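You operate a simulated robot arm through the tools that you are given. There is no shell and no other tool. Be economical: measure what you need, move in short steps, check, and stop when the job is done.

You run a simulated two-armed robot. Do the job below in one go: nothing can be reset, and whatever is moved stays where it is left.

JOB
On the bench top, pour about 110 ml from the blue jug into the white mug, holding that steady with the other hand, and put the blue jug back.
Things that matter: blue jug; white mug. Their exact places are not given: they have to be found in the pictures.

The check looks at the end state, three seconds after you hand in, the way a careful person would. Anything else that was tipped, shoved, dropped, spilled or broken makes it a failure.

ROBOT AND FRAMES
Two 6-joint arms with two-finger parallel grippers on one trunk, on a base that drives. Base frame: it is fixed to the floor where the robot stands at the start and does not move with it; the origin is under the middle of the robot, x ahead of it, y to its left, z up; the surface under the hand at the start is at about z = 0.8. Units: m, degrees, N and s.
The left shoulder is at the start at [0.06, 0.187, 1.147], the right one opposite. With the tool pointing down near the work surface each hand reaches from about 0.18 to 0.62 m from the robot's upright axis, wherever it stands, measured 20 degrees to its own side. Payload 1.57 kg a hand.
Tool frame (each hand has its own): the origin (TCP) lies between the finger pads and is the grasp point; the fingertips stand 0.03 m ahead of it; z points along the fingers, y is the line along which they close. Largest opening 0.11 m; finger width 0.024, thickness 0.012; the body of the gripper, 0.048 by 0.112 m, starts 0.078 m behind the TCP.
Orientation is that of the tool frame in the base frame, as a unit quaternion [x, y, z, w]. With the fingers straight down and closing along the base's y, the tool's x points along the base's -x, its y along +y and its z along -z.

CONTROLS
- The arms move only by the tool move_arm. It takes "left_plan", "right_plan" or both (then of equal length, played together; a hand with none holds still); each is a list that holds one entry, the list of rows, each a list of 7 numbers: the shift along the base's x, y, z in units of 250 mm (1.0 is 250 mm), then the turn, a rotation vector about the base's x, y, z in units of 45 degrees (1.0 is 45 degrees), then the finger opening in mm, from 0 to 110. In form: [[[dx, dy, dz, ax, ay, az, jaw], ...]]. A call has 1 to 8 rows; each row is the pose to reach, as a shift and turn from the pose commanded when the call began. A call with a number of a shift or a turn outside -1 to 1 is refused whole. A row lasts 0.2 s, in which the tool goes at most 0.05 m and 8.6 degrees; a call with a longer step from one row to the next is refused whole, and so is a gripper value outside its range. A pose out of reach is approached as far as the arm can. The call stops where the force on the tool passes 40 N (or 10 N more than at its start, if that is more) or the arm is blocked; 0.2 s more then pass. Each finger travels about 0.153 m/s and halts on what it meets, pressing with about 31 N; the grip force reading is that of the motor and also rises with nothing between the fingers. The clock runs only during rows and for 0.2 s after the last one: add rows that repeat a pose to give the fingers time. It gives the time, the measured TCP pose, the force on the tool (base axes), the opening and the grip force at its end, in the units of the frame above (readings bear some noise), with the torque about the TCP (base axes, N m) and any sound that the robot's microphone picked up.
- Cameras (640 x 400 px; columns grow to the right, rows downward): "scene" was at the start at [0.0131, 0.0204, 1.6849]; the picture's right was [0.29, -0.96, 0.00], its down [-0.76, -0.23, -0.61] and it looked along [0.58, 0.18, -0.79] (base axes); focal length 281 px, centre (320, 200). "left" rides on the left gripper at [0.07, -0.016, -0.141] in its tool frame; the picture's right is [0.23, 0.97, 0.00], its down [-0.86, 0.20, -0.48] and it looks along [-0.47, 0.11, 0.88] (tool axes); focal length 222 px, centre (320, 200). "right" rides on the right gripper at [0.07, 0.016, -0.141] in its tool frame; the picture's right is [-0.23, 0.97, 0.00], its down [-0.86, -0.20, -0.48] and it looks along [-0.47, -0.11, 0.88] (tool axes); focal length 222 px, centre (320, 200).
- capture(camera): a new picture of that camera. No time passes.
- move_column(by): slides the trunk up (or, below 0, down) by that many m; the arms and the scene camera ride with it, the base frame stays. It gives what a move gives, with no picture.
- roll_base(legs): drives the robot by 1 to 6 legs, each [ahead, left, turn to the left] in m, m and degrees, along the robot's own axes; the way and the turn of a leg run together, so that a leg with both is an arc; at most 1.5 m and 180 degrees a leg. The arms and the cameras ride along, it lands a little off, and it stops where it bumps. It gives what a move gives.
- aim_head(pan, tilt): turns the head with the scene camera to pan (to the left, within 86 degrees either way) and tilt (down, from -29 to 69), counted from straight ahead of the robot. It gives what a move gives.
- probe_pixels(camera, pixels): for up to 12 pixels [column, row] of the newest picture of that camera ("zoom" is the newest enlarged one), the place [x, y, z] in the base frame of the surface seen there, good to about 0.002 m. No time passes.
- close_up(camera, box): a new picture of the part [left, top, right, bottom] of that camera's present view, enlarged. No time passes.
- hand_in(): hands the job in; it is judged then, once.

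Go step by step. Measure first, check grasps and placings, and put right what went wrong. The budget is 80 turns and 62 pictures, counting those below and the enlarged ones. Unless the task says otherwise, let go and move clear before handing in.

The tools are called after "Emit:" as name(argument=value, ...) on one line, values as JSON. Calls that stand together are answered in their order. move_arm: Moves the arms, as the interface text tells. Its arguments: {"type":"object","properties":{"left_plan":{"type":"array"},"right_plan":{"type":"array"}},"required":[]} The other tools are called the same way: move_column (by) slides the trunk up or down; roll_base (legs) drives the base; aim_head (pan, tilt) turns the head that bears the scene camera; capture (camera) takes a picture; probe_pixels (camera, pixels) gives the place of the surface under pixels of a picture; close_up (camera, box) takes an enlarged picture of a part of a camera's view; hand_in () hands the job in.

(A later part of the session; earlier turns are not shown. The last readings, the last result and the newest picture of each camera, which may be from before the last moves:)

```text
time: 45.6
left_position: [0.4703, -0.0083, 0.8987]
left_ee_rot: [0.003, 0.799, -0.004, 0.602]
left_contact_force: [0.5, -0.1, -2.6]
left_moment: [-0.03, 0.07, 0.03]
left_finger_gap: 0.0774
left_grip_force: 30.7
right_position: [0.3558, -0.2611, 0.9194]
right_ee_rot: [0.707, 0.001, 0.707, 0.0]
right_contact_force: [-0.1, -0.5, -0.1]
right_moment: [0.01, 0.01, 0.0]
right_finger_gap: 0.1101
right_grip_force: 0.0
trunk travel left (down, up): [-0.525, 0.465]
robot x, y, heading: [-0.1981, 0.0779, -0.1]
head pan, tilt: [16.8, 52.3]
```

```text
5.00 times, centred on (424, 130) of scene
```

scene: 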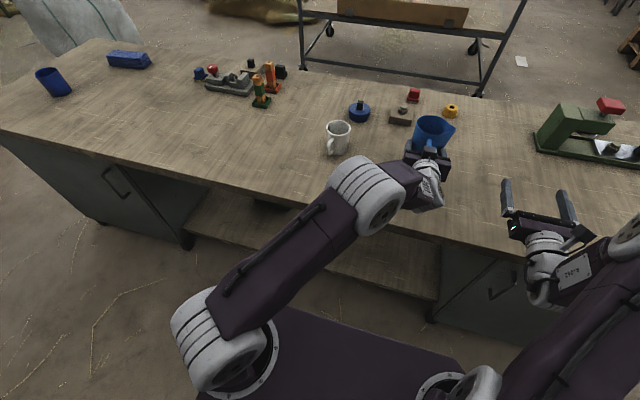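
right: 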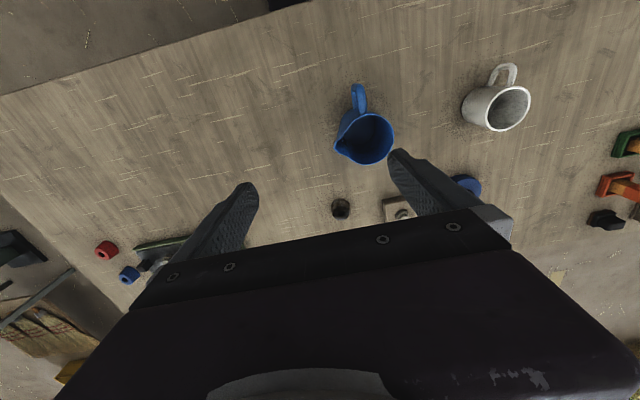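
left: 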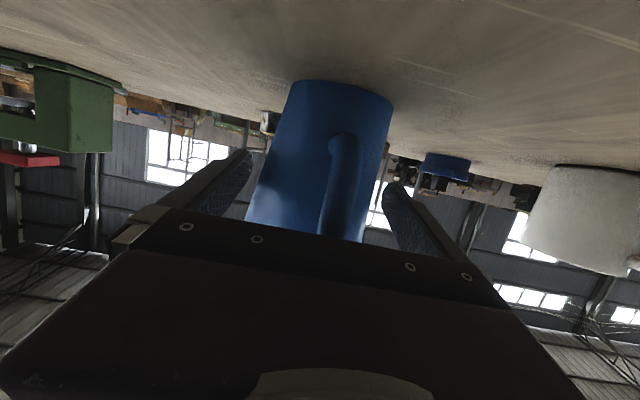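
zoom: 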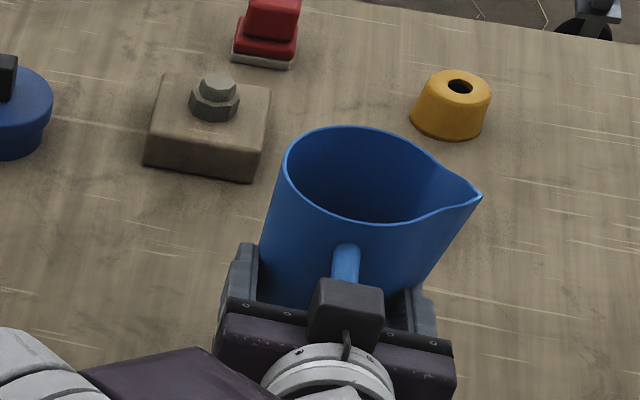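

Lift is clean, grip steady. I'll raise the trunk 0.2 m (keeps the arm posture), then carry the jug left over the mug.

Emit:
move_column(by=0.2)

Emit:
move_arm(left_plan=[[[0, 0.03, -0.03, 0, 0, 0, 40], [-0.01, 0.1, -0.08, 0, 0, 0, 40], [-0.02, 0.18, -0.14, 0, 0, 0, 40], [-0.03, 0.27, -0.2, 0, 0, 0, 40], [-0.04, 0.36, -0.26, 0, 0, 0, 40], [-0.04, 0.45, -0.32, 0, 0, 0, 40], [-0.04, 0.53, -0.35, 0, 0, 0, 40], [-0.04, 0.6, -0.36, 0, 0, 0, 40]]])

Emit:
move_arm(left_plan=[[[0, 0.05, 0, 0, 0, 0, 40], [0, 0.13, 0, 0, 0, 0, 40], [0, 0.22, 0, 0, 0, 0, 40], [0, 0.32, 0, 0, 0, 0, 40], [0, 0.42, 0, 0, 0, 0, 40], [0, 0.52, 0, 0, 0, 0, 40], [0, 0.6, 0, 0, 0, 0, 40], [0, 0.64, 0, 0, 0, 0, 40]]])

```text
time: 47.8
left_position: [0.47, -0.0079, 1.0985]
left_ee_rot: [0.003, 0.799, -0.004, 0.601]
left_contact_force: [0.7, -0.3, -3.9]
left_moment: [0.01, 0.09, -0.01]
left_finger_gap: 0.0771
left_grip_force: 30.9
right_position: [0.3558, -0.2614, 1.1191]
right_ee_rot: [0.708, 0.001, 0.707, 0.001]
right_contact_force: [-0.4, 0.0, 1.4]
right_moment: [0.0, 0.0, -0.02]
right_finger_gap: 0.1099
right_grip_force: 0.0
trunk travel left (down, up): [-0.725, 0.265]
robot x, y, heading: [-0.1984, 0.0787, -0.1]
head pan, tilt: [16.8, 52.3]
```

```text
time: 49.6
left_position: [0.4619, 0.1412, 1.0071]
left_ee_rot: [0.003, 0.8, -0.005, 0.6]
left_contact_force: [0.6, -0.5, -3.2]
left_moment: [-0.03, 0.06, 0.0]
left_finger_gap: 0.0775
left_grip_force: 31.7
right_position: [0.3566, -0.2606, 1.1193]
right_ee_rot: [0.708, 0.001, 0.707, 0.001]
right_contact_force: [0.2, 1.3, 0.1]
right_moment: [-0.02, 0.01, -0.02]
right_finger_gap: 0.1101
right_grip_force: 0.2
trunk travel left (down, up): [-0.725, 0.265]
robot x, y, heading: [-0.1957, 0.0757, 0.3]
head pan, tilt: [16.8, 52.3]
```

```text
time: 51.4
left_position: [0.4707, 0.3051, 1.0121]
left_ee_rot: [0.003, 0.801, -0.004, 0.599]
left_contact_force: [0.1, 1.1, -3.8]
left_moment: [-0.02, 0.04, -0.01]
left_finger_gap: 0.0773
left_grip_force: 31.1
left hand out of reach, approached as far as the arm can: row 2, 3, 4, 5, 6, 7, 8
right_position: [0.3574, -0.2621, 1.1203]
right_ee_rot: [0.707, 0.002, 0.707, 0.0]
right_contact_force: [0.5, -0.5, 0.3]
right_moment: [-0.03, -0.04, 0.02]
right_finger_gap: 0.1101
right_grip_force: 0.0
trunk travel left (down, up): [-0.725, 0.265]
robot x, y, heading: [-0.1983, 0.0772, 0.4]
head pan, tilt: [16.8, 52.3]
```

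Jug carried safely past the mug to (0.471,0.305,1.012). Now moving further forward-left and yawing the hand −40°.

Emit:
move_arm(left_plan=[[[0.05, 0.03, 0, 0, 0, -0.08, 40], [0.1, 0.06, 0, 0, 0, -0.18, 40], [0.15, 0.1, 0, 0, 0, -0.3, 40], [0.2, 0.15, 0, 0, 0, -0.42, 40], [0.24, 0.2, 0, 0, 0, -0.54, 40], [0.28, 0.25, 0, 0, 0, -0.66, 40], [0.3, 0.28, 0, 0, 0, -0.78, 40], [0.32, 0.3, 0, 0, 0, -0.889, 40]]])

Emit:
capture(camera="scene")

```text
time: 53.2
left_position: [0.5336, 0.3567, 1.0114]
left_ee_rot: [0.236, 0.767, -0.173, 0.571]
left_contact_force: [0.4, 0.7, -4.1]
left_moment: [0.05, 0.09, 0.04]
left_finger_gap: 0.0772
left_grip_force: 31.2
left hand out of reach, approached as far as the arm can: row 7, 8
right_position: [0.3564, -0.2609, 1.118]
right_ee_rot: [0.708, 0.001, 0.707, 0.001]
right_contact_force: [0.0, -0.4, 0.4]
right_moment: [0.03, -0.01, 0.02]
right_finger_gap: 0.1099
right_grip_force: 0.1
trunk travel left (down, up): [-0.725, 0.265]
robot x, y, heading: [-0.2001, 0.0812, -0.0]
head pan, tilt: [16.8, 52.3]
```

```text
41 pictures are left
```

scene: 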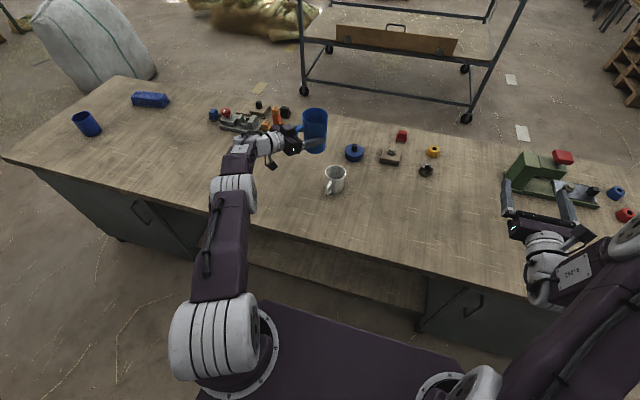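

Jug is on standby at (0.534,0.357,1.011), yaw about −34°. Now I return the right hand to fingers-down by reversing its turn.

Emit:
move_arm(right_plan=[[[0, 0, 0, -0.118, 0, 0.118, 110], [0, 0, 0, -0.236, 0, 0.236, 110], [0, 0, 0, -0.354, 0, 0.354, 110], [0, 0, 0, -0.471, 0, 0.471, 110], [0, 0, 0, -0.589, 0, 0.589, 110], [0, 0, 0, -0.707, 0, 0.707, 110], [0, 0, 0, -0.825, 0, 0.825, 110], [0, 0, 0, -0.943, 0, 0.943, 110]]])

Emit:
move_arm(right_plan=[[[0, 0, 0, -0.118, 0, 0.118, 110], [0, 0, 0, -0.236, 0, 0.236, 110], [0, 0, 0, -0.354, 0, 0.354, 110], [0, 0, 0, -0.471, 0, 0.471, 110], [0, 0, 0, -0.589, 0, 0.589, 110], [0, 0, 0, -0.707, 0, 0.707, 110], [0, 0, 0, -0.825, 0, 0.825, 110], [0, 0, 0, -0.943, 0, 0.943, 110]]])

Emit:
move_arm(right_plan=[[[0, 0, 0, -0.118, 0, 0.118, 110], [0, 0, 0, -0.236, 0, 0.236, 110], [0, 0.03, 0, -0.354, 0, 0.354, 110], [0, 0.1, 0, -0.471, 0, 0.471, 110], [0, 0.2, 0, -0.589, 0, 0.589, 110], [0, 0.3, 0, -0.707, 0, 0.707, 110], [0, 0.4, 0, -0.825, 0, 0.825, 110], [0, 0.5, 0, -0.943, 0, 0.943, 110]]])

```text
time: 55.0
left_position: [0.5345, 0.356, 1.0129]
left_ee_rot: [0.236, 0.767, -0.173, 0.571]
left_contact_force: [-0.1, 0.5, -3.2]
left_moment: [0.04, 0.07, -0.02]
left_finger_gap: 0.0772
left_grip_force: 31.3
right_position: [0.3575, -0.2617, 1.1176]
right_ee_rot: [0.612, 0.502, 0.611, 0.001]
right_contact_force: [0.9, -0.3, -0.8]
right_moment: [-0.01, 0.06, -0.01]
right_finger_gap: 0.1101
right_grip_force: 0.1
trunk travel left (down, up): [-0.725, 0.265]
robot x, y, heading: [-0.2007, 0.0803, 0.3]
head pan, tilt: [16.8, 52.3]
```

```text
time: 56.8
left_position: [0.5346, 0.3563, 1.0123]
left_ee_rot: [0.236, 0.767, -0.173, 0.571]
left_contact_force: [0.3, 0.0, -3.5]
left_moment: [0.06, 0.06, -0.02]
left_finger_gap: 0.0772
left_grip_force: 31.1
right_position: [0.3564, -0.2611, 1.1193]
right_ee_rot: [0.352, 0.867, 0.353, 0.002]
right_contact_force: [-0.3, -0.1, 0.6]
right_moment: [0.0, 0.02, 0.02]
right_finger_gap: 0.1099
right_grip_force: 0.0
trunk travel left (down, up): [-0.725, 0.265]
robot x, y, heading: [-0.1938, 0.0821, 0.3]
head pan, tilt: [16.8, 52.3]
```

```text
time: 58.6
left_position: [0.5334, 0.361, 1.0132]
left_ee_rot: [0.234, 0.765, -0.174, 0.574]
left_contact_force: [-0.3, 0.9, -4.9]
left_moment: [0.04, 0.06, -0.04]
left_finger_gap: 0.0771
left_grip_force: 31.1
right_position: [0.3428, -0.1306, 1.1806]
right_ee_rot: [-0.002, 1.0, -0.002, -0.014]
right_contact_force: [-0.2, 0.8, 0.6]
right_moment: [-0.08, -0.05, -0.04]
right_finger_gap: 0.1101
right_grip_force: 0.1
right hand out of reach, approached as far as the arm can: row 1, 2, 3, 5, 6, 7, 8
trunk travel left (down, up): [-0.725, 0.265]
robot x, y, heading: [-0.2002, 0.0757, 0.1]
head pan, tilt: [16.8, 52.3]
```

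Right hand is fingers-down again. Driving forward 0.08 m for reach, then yawing the right hand 18° and moving toward the mug side.

Emit:
roll_base(legs=[[0.08, 0, 0]])

Emit:
move_arm(right_plan=[[[0, 0.08, -0.06, 0, 0, 0.06, 110], [0, 0.18, -0.12, 0, 0, 0.12, 110], [0, 0.28, -0.18, 0, 0, 0.18, 110], [0, 0.38, -0.24, 0, 0, 0.24, 110], [0, 0.48, -0.3, 0, 0, 0.3, 110], [0, 0.58, -0.36, 0, 0, 0.36, 110], [0, 0.66, -0.42, 0, 0, 0.4, 110], [0, 0.72, -0.44, 0, 0, 0.4, 110]]])

Emit:
move_arm(right_plan=[[[0, 0, 0, 0.052, -0.159, 0, 110], [0, 0, 0, 0.103, -0.317, 0, 110], [0, 0, 0, 0.155, -0.476, 0, 110], [0, 0, 0, 0.206, -0.634, 0, 110], [0, 0, 0, 0.258, -0.793, 0, 110], [0, 0, 0, 0.309, -0.951, 0, 110], [0, 0.08, 0, 0.309, -0.951, 0, 110], [0, 0.16, 0, 0.309, -0.951, 0, 110]]])

Emit:
capture(camera="scene")

```text
time: 59.7
left_position: [0.6124, 0.3566, 1.0148]
left_ee_rot: [0.236, 0.766, -0.173, 0.572]
left_contact_force: [-0.2, -0.3, -3.5]
left_moment: [0.08, 0.05, 0.02]
left_finger_gap: 0.0769
left_grip_force: 30.8
right_position: [0.4236, -0.1342, 1.1801]
right_ee_rot: [-0.002, 1.0, 0.001, -0.014]
right_contact_force: [-0.5, -0.9, 0.2]
right_moment: [-0.01, 0.02, -0.01]
right_finger_gap: 0.1101
right_grip_force: 0.0
trunk travel left (down, up): [-0.725, 0.265]
robot x, y, heading: [-0.1158, 0.0824, 0.4]
head pan, tilt: [16.8, 52.3]
```

```text
time: 61.5
left_position: [0.6147, 0.3564, 1.0112]
left_ee_rot: [0.236, 0.767, -0.173, 0.571]
left_contact_force: [-0.2, 0.9, -4.9]
left_moment: [0.07, 0.07, -0.01]
left_finger_gap: 0.0772
left_grip_force: 32.1
right_position: [0.4378, 0.0495, 1.0716]
right_ee_rot: [-0.158, 0.987, -0.002, -0.015]
right_contact_force: [0.4, 0.2, -0.4]
right_moment: [-0.05, -0.04, 0.0]
right_finger_gap: 0.11
right_grip_force: 0.0
right hand out of reach, approached as far as the arm can: row 1, 2, 3, 4, 5, 6, 7, 8
trunk travel left (down, up): [-0.725, 0.265]
robot x, y, heading: [-0.1116, 0.0792, 0.1]
head pan, tilt: [16.8, 52.3]
```

```text
time: 63.3
left_position: [0.6137, 0.3566, 1.0132]
left_ee_rot: [0.235, 0.766, -0.173, 0.572]
left_contact_force: [-0.6, 0.6, -4.6]
left_moment: [0.07, 0.11, 0.01]
left_finger_gap: 0.0774
left_grip_force: 30.3
right_position: [0.5686, 0.1273, 1.1833]
right_ee_rot: [-0.148, 0.928, 0.053, 0.339]
right_contact_force: [-0.3, -0.4, 1.0]
right_moment: [-0.01, 0.0, 0.0]
right_finger_gap: 0.1101
right_grip_force: 0.0
right hand out of reach, approached as far as the arm can: row 1, 2, 3, 4, 5, 6, 7, 8
trunk travel left (down, up): [-0.725, 0.265]
robot x, y, heading: [-0.117, 0.0798, 0.1]
head pan, tilt: [16.8, 52.3]
```

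```text
40 pictures are left
```

scene: 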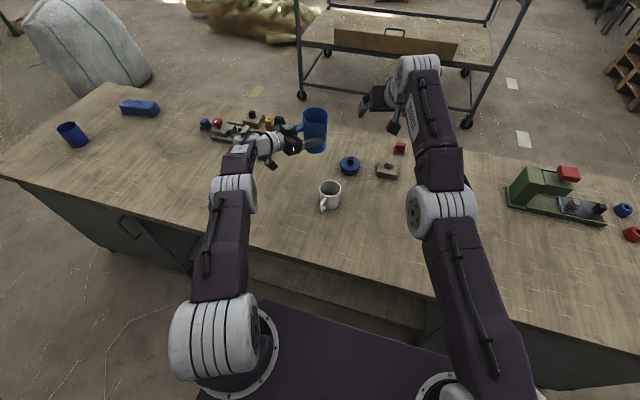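

The right arm is stretched too high and far. Bringing the right hand in and down to about (0.42,0.12,0.98), well clear of mug and jug.

Emit:
move_arm(right_plan=[[[-0.08, 0, -0.1, 0, 0, 0, 110], [-0.16, 0, -0.2, 0, 0, 0, 110], [-0.24, 0, -0.3, 0, 0, 0, 110], [-0.32, 0, -0.4, 0, 0, 0, 110], [-0.4, 0, -0.5, 0, 0, 0, 110], [-0.48, 0, -0.6, 0, 0, 0, 110], [-0.56, 0, -0.7, 0, 0, 0, 110], [-0.6, 0, -0.8, 0, 0, 0, 110]]])

Emit:
capture(camera="scene")

```text
time: 65.1
left_position: [0.6118, 0.3571, 1.0134]
left_ee_rot: [0.236, 0.767, -0.173, 0.572]
left_contact_force: [-0.4, 0.4, -4.6]
left_moment: [0.03, 0.06, 0.01]
left_finger_gap: 0.0773
left_grip_force: 31.4
right_position: [0.4136, 0.1268, 0.9823]
right_ee_rot: [-0.149, 0.927, 0.054, 0.339]
right_contact_force: [-0.6, 1.0, 0.3]
right_moment: [-0.02, 0.03, -0.02]
right_finger_gap: 0.1101
right_grip_force: 0.0
right hand out of reach, approached as far as the arm can: row 1, 2, 3, 4
trunk travel left (down, up): [-0.725, 0.265]
robot x, y, heading: [-0.1163, 0.0781, 0.3]
head pan, tilt: [16.8, 52.3]
```

```text
39 pictures are left
```

scene: 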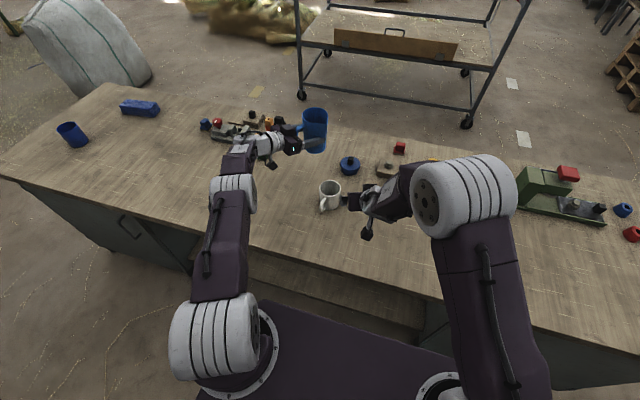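

Right hand is well placed (50° nose-down, yaw 18°). Moving to the mug pregrasp and opening pitch to ~42°.

Emit:
move_arm(right_plan=[[[0, 0.06, -0.02, 0.018, -0.056, 0, 110], [0.0, 0.14, -0.05, 0.037, -0.113, 0, 110], [0.01, 0.22, -0.08, 0.055, -0.169, 0, 110], [0.02, 0.3, -0.11, 0.055, -0.169, 0, 110], [0.03, 0.38, -0.14, 0.055, -0.169, 0, 110], [0.03, 0.39, -0.16, 0.055, -0.169, 0, 110]]])

Emit:
capture(camera="right")

Emit:
close_up(camera="scene", box=[280, 150, 408, 230])

```text
time: 66.5
left_position: [0.6139, 0.3566, 1.0124]
left_ee_rot: [0.237, 0.766, -0.174, 0.572]
left_contact_force: [0.0, 0.4, -3.5]
left_moment: [0.06, 0.06, 0.03]
left_finger_gap: 0.0772
left_grip_force: 31.2
right_position: [0.4246, 0.2251, 0.9423]
right_ee_rot: [-0.144, 0.901, 0.064, 0.404]
right_contact_force: [0.5, 0.1, 1.0]
right_moment: [-0.02, 0.02, -0.01]
right_finger_gap: 0.11
right_grip_force: 0.1
trunk travel left (down, up): [-0.725, 0.265]
robot x, y, heading: [-0.1154, 0.0764, 0.2]
head pan, tilt: [16.8, 52.3]
```

```text
38 pictures are left
```

right: 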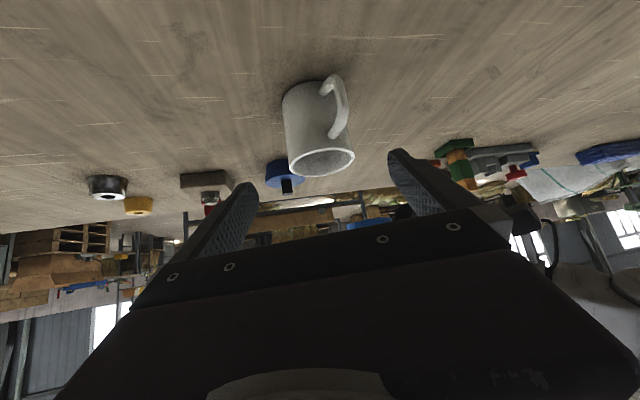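

```text
5.00 times, centred on (344, 190) of scene
```

zoom: 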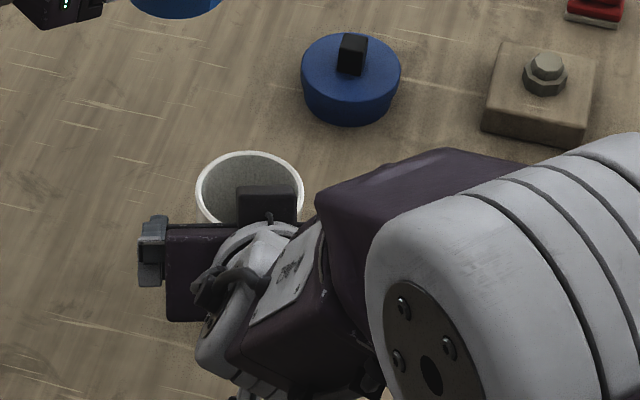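

Right view shows the mug centred between the fingers. Advancing to grasp depth slowly.

Emit:
move_arm(right_plan=[[[0.06, 0.019, -0.075, 0, 0, 0, 110], [0.12, 0.039, -0.15, 0, 0, 0, 110], [0.18, 0.058, -0.225, 0, 0, 0, 110], [0.24, 0.078, -0.3, 0, 0, 0, 110], [0.29, 0.094, -0.361, 0, 0, 0, 110], [0.29, 0.094, -0.361, 0, 0, 0, 110]]])

Emit:
capture(camera="right")

```text
time: 67.9
left_position: [0.613, 0.3564, 1.0136]
left_ee_rot: [0.236, 0.766, -0.173, 0.572]
left_contact_force: [-1.3, 0.5, -3.4]
left_moment: [0.03, 0.06, -0.02]
left_finger_gap: 0.0771
left_grip_force: 30.9
right_position: [0.4973, 0.2507, 0.8524]
right_ee_rot: [-0.145, 0.901, 0.065, 0.404]
right_contact_force: [-0.5, -0.1, 0.2]
right_moment: [-0.03, -0.01, 0.05]
right_finger_gap: 0.1098
right_grip_force: 0.0
trunk travel left (down, up): [-0.725, 0.265]
robot x, y, heading: [-0.1154, 0.0802, 0.1]
head pan, tilt: [16.8, 52.3]
```

```text
36 pictures are left
```

right: 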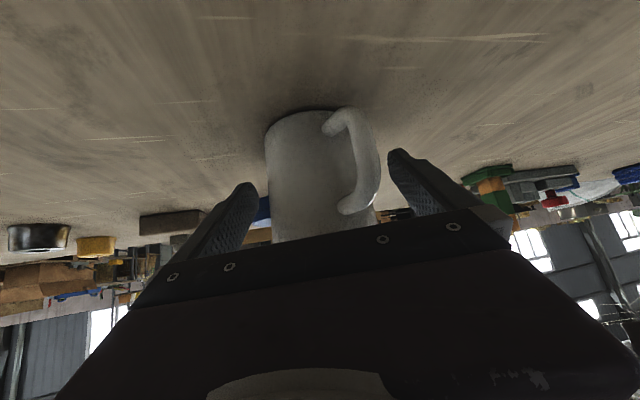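

Aligned, no contact. Closing right fingers on the mug.

Emit:
move_arm(right_plan=[[[0, 0, 0, 0, 0, 0, 98], [0, 0, 0, 0, 0, 0, 88], [0, 0, 0, 0, 0, 0, 80], [0, 0, 0, 0, 0, 0, 72], [0, 0, 0, 0, 0, 0, 60], [0, 0, 0, 0, 0, 0, 50], [0, 0, 0, 0, 0, 0, 50]]])

Emit:
capture(camera="right")

Emit:
capture(camera="scene")

```text
time: 69.5
left_position: [0.6141, 0.357, 1.013]
left_ee_rot: [0.236, 0.767, -0.173, 0.571]
left_contact_force: [-1.5, 0.1, -3.8]
left_moment: [0.04, 0.07, -0.01]
left_finger_gap: 0.0772
left_grip_force: 31.2
right_position: [0.4951, 0.2502, 0.8528]
right_ee_rot: [-0.144, 0.901, 0.064, 0.405]
right_contact_force: [1.2, -0.8, 1.1]
right_moment: [-0.11, -0.02, 0.0]
right_finger_gap: 0.0729
right_grip_force: 30.7
trunk travel left (down, up): [-0.725, 0.265]
robot x, y, heading: [-0.1205, 0.0807, -0.0]
head pan, tilt: [16.8, 52.3]
```

```text
35 pictures are left
```

right: 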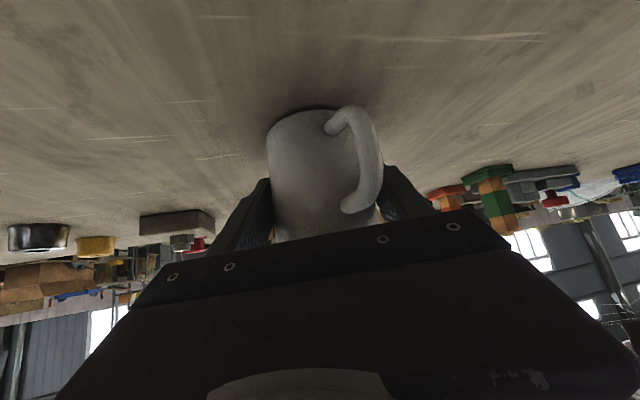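

```text
34 pictures are left
```

scene: 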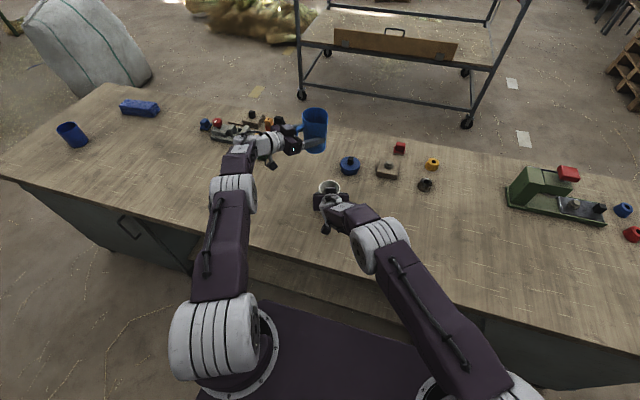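

Mug is held at its 73 mm diameter. Now measure mug rim and the jug's spout from the scene.

Emit:
close_up(camera="scene", box=[290, 160, 370, 210])

Emit:
probe_pixels(camera="zoom", pixels=[[245, 200], [385, 195], [315, 168], [320, 215], [300, 205], [340, 200]])

Emit:
close_up(camera="scene", box=[272, 95, 352, 145])

```text
8.00 times, centred on (330, 185) of scene
```

zoom: 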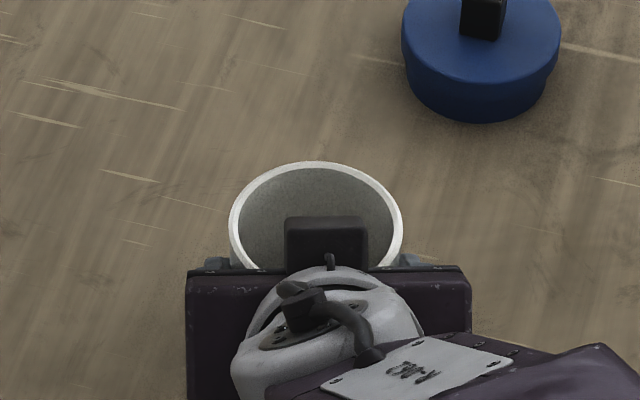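

```text
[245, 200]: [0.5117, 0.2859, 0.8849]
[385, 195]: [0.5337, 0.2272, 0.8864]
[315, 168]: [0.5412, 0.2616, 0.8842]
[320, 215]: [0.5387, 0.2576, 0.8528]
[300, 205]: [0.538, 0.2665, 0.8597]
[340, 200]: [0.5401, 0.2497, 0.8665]
```

```text
8.00 times, centred on (312, 120) of scene
```

zoom: 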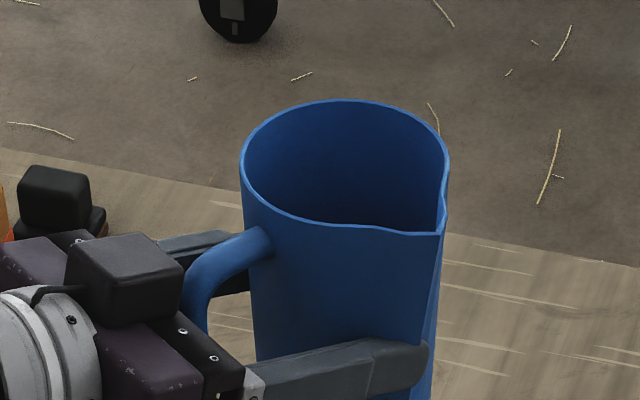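

Emit:
probe_pixels(camera="zoom", pixels=[[441, 235], [446, 215], [241, 175], [330, 102], [262, 235], [320, 228], [449, 165]])

```text
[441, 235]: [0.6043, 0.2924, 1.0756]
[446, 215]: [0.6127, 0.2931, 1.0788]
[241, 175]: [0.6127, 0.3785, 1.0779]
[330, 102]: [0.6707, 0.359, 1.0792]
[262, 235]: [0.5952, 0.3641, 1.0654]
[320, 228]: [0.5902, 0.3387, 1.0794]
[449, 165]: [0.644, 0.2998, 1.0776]
```

Mug rim centre is (0.506,0.2505,0.8855); spout tip lies ~0.06 m toward the pour direction and 0.065 above the left TCP. I'll bring the jug to (0.538,0.344,0.965) upright, then tilt 30° (below the pour angle).

Emit:
move_arm(left_plan=[[[-0.03, -0.005, -0.02, 0, 0, 0, 40], [-0.08, -0.015, -0.05, 0, 0, 0, 40], [-0.14, -0.025, -0.09, 0, 0, 0, 40], [-0.2, -0.035, -0.13, 0, 0, 0, 40], [-0.26, -0.045, -0.17, 0, 0, 0, 40], [-0.3, -0.052, -0.19, 0, 0, 0, 40], [-0.3, -0.052, -0.19, 0, 0, 0, 40]]])

Emit:
move_arm(left_plan=[[[0, 0, 0, 0.065, -0.044, 0, 40], [0, 0, 0, 0.14, -0.094, 0, 40], [0, 0, 0, 0.22, -0.148, 0, 40], [0, 0, 0, 0.3, -0.202, 0, 40], [0, 0, 0, 0.38, -0.256, 0, 40], [0, 0, 0, 0.46, -0.309, 0, 40], [0, 0, 0, 0.553, -0.372, 0, 40], [0, 0, 0, 0.553, -0.372, 0, 40]]])

Emit:
close_up(camera="scene", box=[260, 120, 388, 200])

```text
time: 71.1
left_position: [0.5714, 0.3319, 0.9711]
left_ee_rot: [0.233, 0.775, -0.164, 0.564]
left_contact_force: [1.1, -0.1, -3.7]
left_moment: [0.01, 0.06, 0.03]
left_finger_gap: 0.0773
left_grip_force: 31.2
left hand out of reach, approached as far as the arm can: row 3, 4, 5, 6, 7
right_position: [0.4976, 0.251, 0.8533]
right_ee_rot: [-0.145, 0.901, 0.064, 0.403]
right_contact_force: [0.1, -0.2, 0.1]
right_moment: [-0.12, 0.02, 0.03]
right_finger_gap: 0.073
right_grip_force: 31.0
trunk travel left (down, up): [-0.725, 0.265]
robot x, y, heading: [-0.1174, 0.0794, 0.0]
head pan, tilt: [16.8, 52.3]
```

```text
time: 72.9
left_position: [0.5747, 0.3305, 0.9704]
left_ee_rot: [0.376, 0.696, 0.033, 0.61]
left_contact_force: [0.3, -0.1, -4.4]
left_moment: [-0.01, 0.05, 0.0]
left_finger_gap: 0.0774
left_grip_force: 30.8
left hand out of reach, approached as far as the arm can: row 1
right_position: [0.4961, 0.2499, 0.8527]
right_ee_rot: [-0.145, 0.901, 0.064, 0.403]
right_contact_force: [-1.7, -0.4, -0.3]
right_moment: [-0.08, 0.01, -0.04]
right_finger_gap: 0.0729
right_grip_force: 31.6
trunk travel left (down, up): [-0.725, 0.265]
robot x, y, heading: [-0.118, 0.0825, 0.2]
head pan, tilt: [16.8, 52.3]
```

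```text
5.00 times, centred on (324, 160) of scene
```

zoom: 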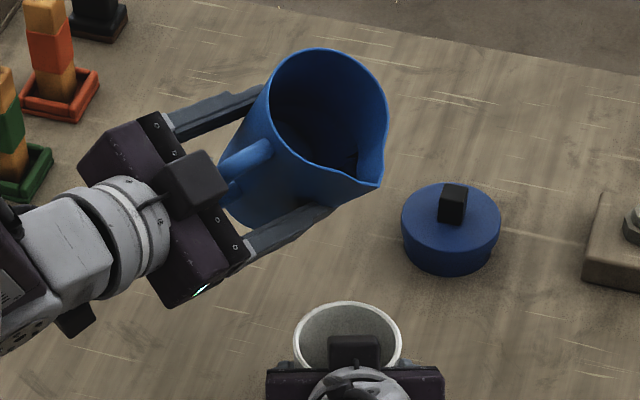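

The jug is tilted ~30° with no flow; the hand stopped short of target at (0.575,0.331). I'll try moving in from this tilted pose.

Emit:
move_arm(left_plan=[[[-0.03, 0.01, -0.01, 0, 0, 0, 40], [-0.06, 0.02, -0.02, 0, 0, 0, 40], [-0.09, 0.03, -0.03, 0, 0, 0, 40], [-0.12, 0.04, -0.04, 0, 0, 0, 40], [-0.146, 0.052, -0.05, 0, 0, 0, 40], [-0.146, 0.052, -0.05, 0, 0, 0, 40]]])

```text
time: 74.3
left_position: [0.575, 0.339, 0.9644]
left_ee_rot: [0.377, 0.697, 0.032, 0.61]
left_contact_force: [-0.5, -0.9, -3.1]
left_moment: [0.02, 0.06, 0.01]
left_finger_gap: 0.0774
left_grip_force: 31.4
left hand out of reach, approached as far as the arm can: row 1, 2, 3, 4, 5, 6
right_position: [0.4963, 0.2507, 0.8529]
right_ee_rot: [-0.144, 0.901, 0.064, 0.404]
right_contact_force: [-0.3, 0.6, 0.7]
right_moment: [-0.11, -0.01, 0.02]
right_finger_gap: 0.0731
right_grip_force: 31.0
trunk travel left (down, up): [-0.725, 0.265]
robot x, y, heading: [-0.1181, 0.0787, 0.4]
head pan, tilt: [16.8, 52.3]
```

The limit is in x only; with more yaw (−60°) the needed TCP becomes (0.574,0.323), reachable. Yawing −26° at constant tilt.

Emit:
move_arm(left_plan=[[[0, 0, 0, 0, 0, -0.08, 40], [0, 0, 0, 0, 0, -0.18, 40], [0, -0.01, 0, 0, 0, -0.28, 40], [0, -0.03, 0, 0, 0, -0.38, 40], [0, -0.05, 0, 0, 0, -0.48, 40], [-0.006, -0.064, 0, 0, 0, -0.578, 40], [-0.006, -0.064, 0, 0, 0, -0.578, 40]]])

Emit:
close_up(camera="scene", box=[260, 120, 388, 200])

```text
time: 75.9
left_position: [0.587, 0.2864, 0.9565]
left_ee_rot: [0.492, 0.651, -0.035, 0.576]
left_contact_force: [-1.0, 0.1, -3.0]
left_moment: [0.03, 0.03, -0.02]
left_finger_gap: 0.077
left_grip_force: 31.3
left hand out of reach, approached as far as the arm can: row 1, 2, 3, 4, 5, 6, 7
right_position: [0.4965, 0.2513, 0.8532]
right_ee_rot: [-0.145, 0.901, 0.064, 0.403]
right_contact_force: [-1.1, -0.3, -0.3]
right_moment: [-0.08, 0.01, -0.03]
right_finger_gap: 0.0731
right_grip_force: 31.0
trunk travel left (down, up): [-0.725, 0.265]
robot x, y, heading: [-0.119, 0.0768, 0.2]
head pan, tilt: [16.8, 52.3]
```

```text
5.00 times, centred on (324, 160) of scene
```

zoom: 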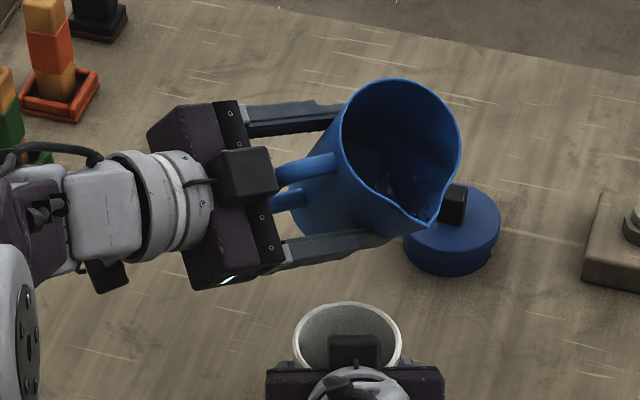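

That made it drift; the wrist bend limit is the cause, and shifting the base left/back will ease both arms. First I bring the jug upright and back to its standby pose.

Emit:
move_arm(left_plan=[[[0.01, 0.03, 0.03, -0.075, 0.047, 0.047, 40], [0.03, 0.07, 0.06, -0.15, 0.095, 0.093, 40], [0.05, 0.11, 0.09, -0.225, 0.142, 0.14, 40], [0.06, 0.15, 0.12, -0.3, 0.189, 0.187, 40], [0.07, 0.19, 0.15, -0.374, 0.236, 0.233, 40], [0.08, 0.23, 0.18, -0.45, 0.284, 0.28, 40], [0.09, 0.26, 0.2, -0.524, 0.331, 0.326, 40], [0.104, 0.282, 0.226, -0.599, 0.378, 0.373, 40]]])

Emit:
move_arm(right_plan=[[[0, 0, 0, 0, 0, 0, 80], [0, 0, 0, 0, 0, 0, 100], [0, 0, 0, 0, 0, 0, 110], [-0.07, -0.023, 0.07, 0, 0, 0, 110], [-0.14, -0.046, 0.14, 0, 0, 0, 110], [-0.21, -0.07, 0.21, 0, 0, 0, 110], [-0.28, -0.092, 0.28, 0, 0, 0, 110], [-0.34, -0.11, 0.36, 0, 0, 0, 110]]])

```text
time: 77.7
left_position: [0.6134, 0.357, 1.0123]
left_ee_rot: [0.234, 0.766, -0.172, 0.573]
left_contact_force: [0.5, 1.0, -4.2]
left_moment: [0.03, 0.05, 0.02]
left_finger_gap: 0.0771
left_grip_force: 31.2
right_position: [0.4953, 0.2501, 0.8522]
right_ee_rot: [-0.145, 0.901, 0.064, 0.403]
right_contact_force: [-1.5, -0.7, -0.3]
right_moment: [-0.1, -0.05, -0.03]
right_finger_gap: 0.0731
right_grip_force: 30.8
trunk travel left (down, up): [-0.725, 0.265]
robot x, y, heading: [-0.1178, 0.0785, 0.2]
head pan, tilt: [16.8, 52.3]
```

```text
time: 79.5
left_position: [0.6122, 0.3552, 1.0121]
left_ee_rot: [0.236, 0.766, -0.172, 0.572]
left_contact_force: [-0.3, 0.0, -4.0]
left_moment: [0.05, 0.04, -0.01]
left_finger_gap: 0.0771
left_grip_force: 31.0
right_position: [0.4102, 0.2211, 0.9437]
right_ee_rot: [-0.145, 0.901, 0.064, 0.404]
right_contact_force: [0.2, 0.4, 0.5]
right_moment: [0.01, 0.0, -0.02]
right_finger_gap: 0.1098
right_grip_force: 0.1
trunk travel left (down, up): [-0.725, 0.265]
robot x, y, heading: [-0.1147, 0.0793, 0.2]
head pan, tilt: [16.8, 52.3]
```

Jug upright, mug released. Driving back 0.05 m then left 0.16 m.

Emit:
roll_base(legs=[[-0.05, 0, 0], [0, 0.16, 0]])

Emit:
capture(camera="scene")

```text
time: 81.4
left_position: [0.564, 0.5146, 1.0119]
left_ee_rot: [0.235, 0.767, -0.171, 0.572]
left_contact_force: [0.7, 0.7, -3.8]
left_moment: [0.03, 0.06, -0.02]
left_finger_gap: 0.0774
left_grip_force: 31.1
right_position: [0.3622, 0.3817, 0.9427]
right_ee_rot: [-0.145, 0.901, 0.065, 0.403]
right_contact_force: [0.5, -0.1, 0.5]
right_moment: [-0.03, -0.02, -0.03]
right_finger_gap: 0.1099
right_grip_force: 0.0
trunk travel left (down, up): [-0.725, 0.265]
robot x, y, heading: [-0.1724, 0.2428, 0.3]
head pan, tilt: [16.8, 52.3]
```

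```text
29 pictures are left
```

scene: 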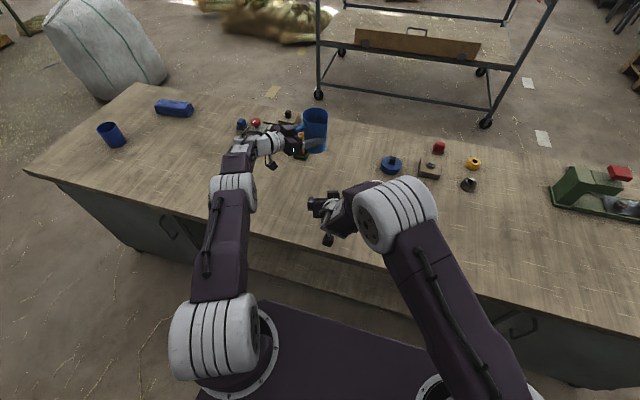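

Mug is behind the right arm in this view; move the right hand back to pregrasp, and the jug toward (0.538,0.344,0.965), together.

Emit:
move_arm(right_plan=[[[0, -0.1, 0, 0, 0, 0, 110], [0, -0.2, 0, 0, 0, 0, 110], [0, -0.32, 0, 0, 0, 0, 110], [0, -0.44, 0, 0, 0, 0, 110], [0, -0.56, 0, 0, 0, 0, 110], [0.05, -0.626, 0, 0, 0, 0, 110], [0.15, -0.626, 0, 0, 0, 0, 110], [0.25, -0.626, 0, 0, 0, 0, 110]]])

Emit:
move_arm(left_plan=[[[-0.01, -0.05, -0.01, 0, 0, 0, 40], [-0.03, -0.14, -0.03, 0, 0, 0, 40], [-0.05, -0.24, -0.06, 0, 0, 0, 40], [-0.07, -0.34, -0.09, 0, 0, 0, 40], [-0.08, -0.44, -0.12, 0, 0, 0, 40], [-0.09, -0.54, -0.15, 0, 0, 0, 40], [-0.1, -0.62, -0.18, 0, 0, 0, 40], [-0.104, -0.684, -0.188, 0, 0, 0, 40]]])

Emit:
capture(camera="right")

```text
time: 83.2
left_position: [0.5641, 0.5158, 1.0125]
left_ee_rot: [0.236, 0.766, -0.173, 0.572]
left_contact_force: [-0.5, 0.2, -3.8]
left_moment: [0.03, 0.06, -0.01]
left_finger_gap: 0.0771
left_grip_force: 31.1
right_position: [0.4042, 0.2692, 0.9417]
right_ee_rot: [-0.13, 0.903, 0.057, 0.405]
right_contact_force: [0.1, -0.7, 0.0]
right_moment: [0.02, -0.04, -0.05]
right_finger_gap: 0.11
right_grip_force: 0.1
right hand out of reach, approached as far as the arm can: row 4, 5, 6, 7, 8
trunk travel left (down, up): [-0.725, 0.265]
robot x, y, heading: [-0.1702, 0.2411, 0.2]
head pan, tilt: [16.8, 52.3]
```

```text
time: 85.0
left_position: [0.5374, 0.3457, 0.9656]
left_ee_rot: [0.236, 0.767, -0.172, 0.571]
left_contact_force: [-0.2, 0.0, -4.5]
left_moment: [0.04, 0.04, 0.01]
left_finger_gap: 0.0772
left_grip_force: 31.0
right_position: [0.4023, 0.2698, 0.9416]
right_ee_rot: [-0.129, 0.904, 0.057, 0.405]
right_contact_force: [0.0, 0.6, 1.2]
right_moment: [0.03, 0.0, 0.04]
right_finger_gap: 0.11
right_grip_force: 0.1
trunk travel left (down, up): [-0.725, 0.265]
robot x, y, heading: [-0.1683, 0.2408, 0.0]
head pan, tilt: [16.8, 52.3]
```

```text
28 pictures are left
```

right: 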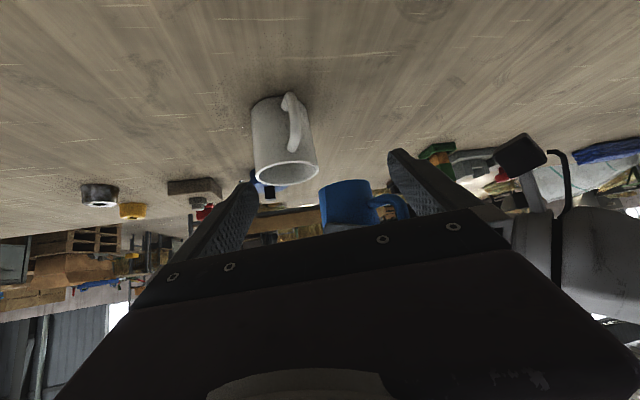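

Left jug reaches its pour station. The right hand is clamped near its inner limit; I'll move it forward along to the mug approach line with small steps.

Emit:
move_arm(right_plan=[[[0.04, -0.06, 0, 0, 0, 0.02, 110], [0.08, -0.12, -0.02, 0, 0, 0.042, 110], [0.1, -0.17, -0.05, 0, 0, 0.042, 110], [0.1, -0.17, -0.09, 0, 0, 0.042, 110], [0.1, -0.17, -0.09, 0, 0, 0.042, 110]]])

Emit:
capture(camera="right")

```text
time: 86.2
left_position: [0.537, 0.346, 0.9655]
left_ee_rot: [0.235, 0.767, -0.172, 0.572]
left_contact_force: [0.3, 0.4, -4.0]
left_moment: [0.06, 0.1, -0.01]
left_finger_gap: 0.0774
left_grip_force: 30.9
right_position: [0.4027, 0.2773, 0.9289]
right_ee_rot: [-0.136, 0.902, 0.059, 0.405]
right_contact_force: [-0.1, 0.3, 0.4]
right_moment: [-0.01, 0.02, 0.0]
right_finger_gap: 0.1101
right_grip_force: 0.2
right hand out of reach, approached as far as the arm can: row 1, 2, 3, 4, 5
trunk travel left (down, up): [-0.725, 0.265]
robot x, y, heading: [-0.1681, 0.2391, 0.3]
head pan, tilt: [16.8, 52.3]
```

```text
27 pictures are left
```

right: 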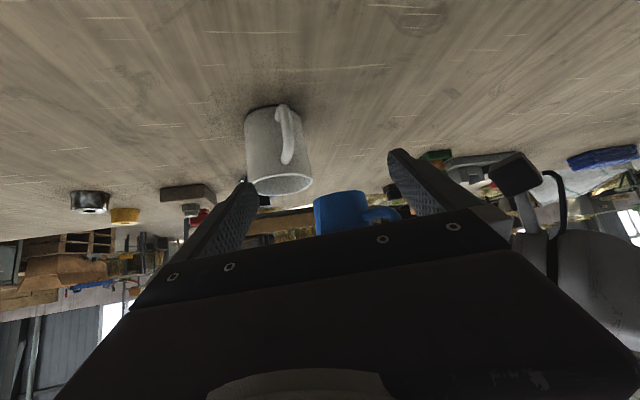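

The right wrist jams when its yaw nears the arm's bearing; I'll unwind its yaw to 0 and line up at y=0.2505 instead.

Emit:
move_arm(right_plan=[[[0, 0, 0.02, 0, 0, -0.1, 110], [0, 0, 0.02, 0, 0, -0.2, 110], [0.0, 0, 0.02, 0, 0, -0.3, 110], [0.02, -0.02, 0.0, 0, 0, -0.38, 110], [0.05, -0.06, -0.02, 0, 0, -0.38, 110], [0.08, -0.107, -0.03, 0, 0, -0.38, 110], [0.08, -0.107, -0.03, 0, 0, -0.38, 110]]])

Emit:
capture(camera="right")

```text
time: 87.8
left_position: [0.5376, 0.3458, 0.9656]
left_ee_rot: [0.235, 0.767, -0.171, 0.572]
left_contact_force: [-0.1, 0.6, -3.3]
left_moment: [0.0, 0.06, -0.02]
left_finger_gap: 0.0771
left_grip_force: 31.0
right_position: [0.4207, 0.2507, 0.9209]
right_ee_rot: [-0.001, 0.913, -0.001, 0.409]
right_contact_force: [0.1, 0.0, 0.3]
right_moment: [0.0, -0.01, 0.01]
right_finger_gap: 0.11
right_grip_force: 0.0
trunk travel left (down, up): [-0.725, 0.265]
robot x, y, heading: [-0.1698, 0.2383, 0.1]
head pan, tilt: [16.8, 52.3]
```

```text
26 pictures are left
```

right: 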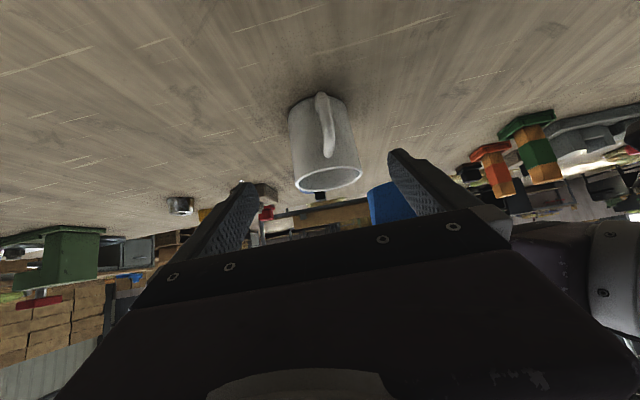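

Aligned again at yaw 0. Advancing and closing on the mug.

Emit:
move_arm(right_plan=[[[0.076, 0, -0.068, 0, 0, 0, 110], [0.152, 0, -0.137, 0, 0, 0, 110], [0.228, 0, -0.205, 0, 0, 0, 110], [0.304, 0, -0.273, 0, 0, 0, 110], [0.304, 0, -0.273, 0, 0, 0, 110]]])

Emit:
move_arm(right_plan=[[[0, 0, 0, 0, 0, 0, 98], [0, 0, 0, 0, 0, 0, 88], [0, 0, 0, 0, 0, 0, 80], [0, 0, 0, 0, 0, 0, 72], [0, 0, 0, 0, 0, 0, 60], [0, 0, 0, 0, 0, 0, 50], [0, 0, 0, 0, 0, 0, 50]]])

Emit:
capture(camera="scene")

Emit:
close_up(camera="scene", box=[300, 120, 428, 200])

```text
time: 89.0
left_position: [0.5365, 0.3468, 0.9654]
left_ee_rot: [0.236, 0.766, -0.173, 0.572]
left_contact_force: [1.1, -0.3, -4.7]
left_moment: [0.07, 0.08, -0.02]
left_finger_gap: 0.0772
left_grip_force: 30.9
right_position: [0.4964, 0.25, 0.8524]
right_ee_rot: [0.0, 0.912, -0.002, 0.409]
right_contact_force: [0.1, -0.4, -0.5]
right_moment: [0.0, 0.02, -0.02]
right_finger_gap: 0.1099
right_grip_force: 0.0
trunk travel left (down, up): [-0.725, 0.265]
robot x, y, heading: [-0.1673, 0.2391, 0.3]
head pan, tilt: [16.8, 52.3]
```

```text
time: 90.6
left_position: [0.5372, 0.3461, 0.9659]
left_ee_rot: [0.235, 0.767, -0.171, 0.572]
left_contact_force: [-0.3, 0.1, -2.5]
left_moment: [0.04, 0.07, 0.02]
left_finger_gap: 0.0773
left_grip_force: 30.4
right_position: [0.4974, 0.2497, 0.8534]
right_ee_rot: [0.0, 0.913, -0.003, 0.409]
right_contact_force: [0.2, 0.2, 0.3]
right_moment: [-0.04, -0.02, -0.02]
right_finger_gap: 0.0741
right_grip_force: 30.9
trunk travel left (down, up): [-0.725, 0.265]
robot x, y, heading: [-0.1703, 0.2403, 0.4]
head pan, tilt: [16.8, 52.3]
```

```text
25 pictures are left
```

scene: 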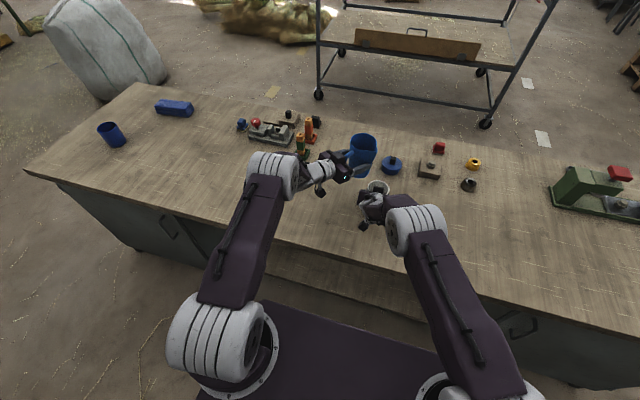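

```text
5.00 times, centred on (364, 160) of scene
```

zoom: 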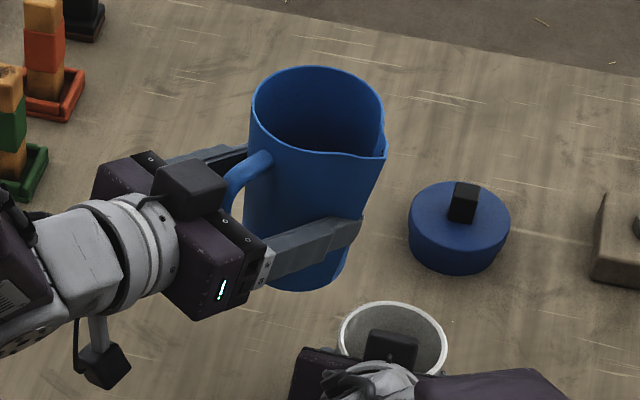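

Mug gripped again (74 mm). Check mug rim and spout positions in this view.

Emit:
probe_pixels(camera="zoom", pixels=[[342, 335], [392, 303], [445, 345], [384, 156], [372, 157], [252, 110], [310, 68], [310, 145], [392, 320], [425, 345]])

Emit:
move_arm(left_plan=[[[0, 0, 0, 0.065, -0.044, 0, 40], [0, 0, 0, 0.14, -0.094, 0, 40], [0, 0, 0, 0.22, -0.148, 0, 40], [0, 0, 0, 0.3, -0.202, 0, 40], [0, 0, 0, 0.38, -0.256, 0, 40], [0, 0, 0, 0.46, -0.309, 0, 40], [0, 0, 0, 0.553, -0.372, 0, 40], [0, 0, 0, 0.553, -0.372, 0, 40]]])

Emit:
close_up(camera="scene", box=[300, 120, 428, 200])

```text
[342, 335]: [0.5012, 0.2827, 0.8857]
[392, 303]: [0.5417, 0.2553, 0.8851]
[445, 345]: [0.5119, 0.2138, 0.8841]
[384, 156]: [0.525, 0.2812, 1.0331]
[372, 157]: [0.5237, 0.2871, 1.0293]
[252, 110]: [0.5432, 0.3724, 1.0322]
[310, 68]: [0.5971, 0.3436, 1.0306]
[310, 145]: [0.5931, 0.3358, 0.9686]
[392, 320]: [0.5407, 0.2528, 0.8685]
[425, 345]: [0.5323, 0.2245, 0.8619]
```

```text
time: 92.4
left_position: [0.5377, 0.3459, 0.9657]
left_ee_rot: [0.374, 0.695, 0.034, 0.613]
left_contact_force: [-0.5, -0.6, -4.1]
left_moment: [0.06, 0.11, -0.03]
left_finger_gap: 0.0773
left_grip_force: 31.1
right_position: [0.4959, 0.2509, 0.8522]
right_ee_rot: [0.0, 0.913, -0.003, 0.408]
right_contact_force: [0.3, -0.4, 1.2]
right_moment: [-0.13, -0.02, 0.0]
right_finger_gap: 0.074
right_grip_force: 30.9
trunk travel left (down, up): [-0.725, 0.265]
robot x, y, heading: [-0.1721, 0.2418, 0.4]
head pan, tilt: [16.8, 52.3]
```

```text
5.00 times, centred on (364, 160) of scene
```

zoom: 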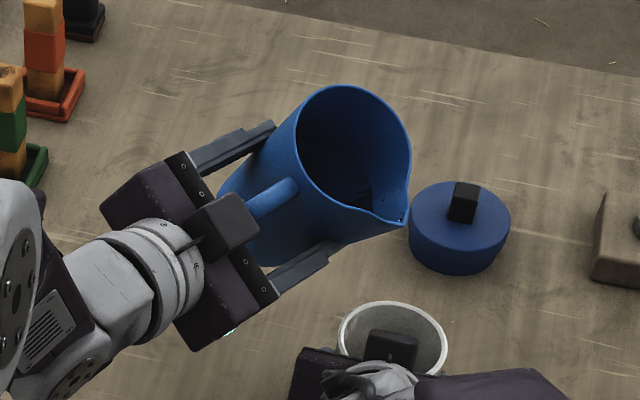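

Tilt 30°, no flow. Probe spout tip and liquid surface.

Emit:
probe_pixels(camera="zoom", pixels=[[406, 222], [402, 218], [365, 195], [370, 200], [355, 198], [410, 170], [345, 205]])

```text
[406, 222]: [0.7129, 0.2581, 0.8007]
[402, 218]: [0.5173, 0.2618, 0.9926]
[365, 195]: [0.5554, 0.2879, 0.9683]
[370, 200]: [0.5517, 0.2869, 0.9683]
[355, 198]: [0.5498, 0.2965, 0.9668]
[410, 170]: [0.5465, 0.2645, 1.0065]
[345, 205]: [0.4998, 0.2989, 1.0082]
```

Spout tip is at ≈(0.517,0.260,0.991), liquid at z≈0.968. Lowering 30 mm and tilting to ~42°, just short of flow.

Emit:
move_arm(left_plan=[[[0, 0, -0.03, 0.04, -0.027, 0, 40], [0, 0, -0.06, 0.08, -0.054, 0, 40], [0, 0, -0.09, 0.13, -0.087, 0, 40], [0, 0, -0.12, 0.18, -0.121, 0, 40], [0, 0, -0.12, 0.221, -0.149, 0, 40], [0, 0, -0.12, 0.221, -0.149, 0, 40], [0, 0, -0.12, 0.221, -0.149, 0, 40]]])

Emit:
close_up(camera="scene", box=[316, 130, 412, 190])

```text
time: 94.0
left_position: [0.5366, 0.3464, 0.9357]
left_ee_rot: [0.425, 0.652, 0.114, 0.617]
left_contact_force: [-0.9, 0.3, -4.4]
left_moment: [-0.01, 0.12, 0.0]
left_finger_gap: 0.077
left_grip_force: 31.1
right_position: [0.496, 0.2505, 0.8517]
right_ee_rot: [-0.001, 0.913, -0.002, 0.408]
right_contact_force: [-0.6, 0.1, 1.4]
right_moment: [-0.07, -0.02, -0.04]
right_finger_gap: 0.0737
right_grip_force: 31.0
trunk travel left (down, up): [-0.725, 0.265]
robot x, y, heading: [-0.1659, 0.2398, 0.5]
head pan, tilt: [16.8, 52.3]
```

```text
6.67 times, centred on (364, 160) of scene
```

zoom: 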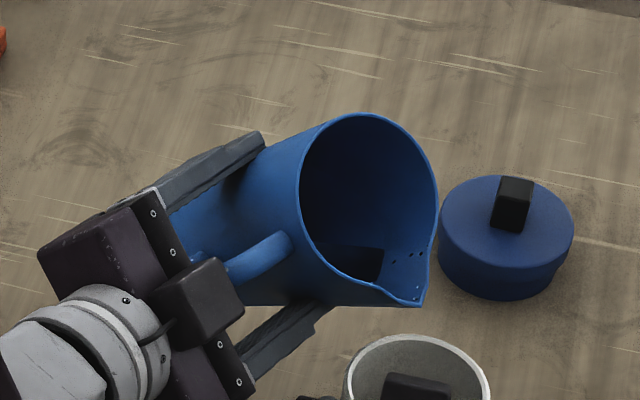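

Emit:
probe_pixels(camera="zoom", pixels=[[365, 262], [375, 255], [350, 258], [410, 254], [422, 302], [428, 265], [417, 287]])

```text
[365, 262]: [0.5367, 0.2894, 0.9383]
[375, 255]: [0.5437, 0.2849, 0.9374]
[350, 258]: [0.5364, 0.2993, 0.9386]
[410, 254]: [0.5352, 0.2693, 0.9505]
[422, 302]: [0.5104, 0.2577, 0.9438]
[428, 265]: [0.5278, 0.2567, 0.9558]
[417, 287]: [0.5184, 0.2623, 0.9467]
```

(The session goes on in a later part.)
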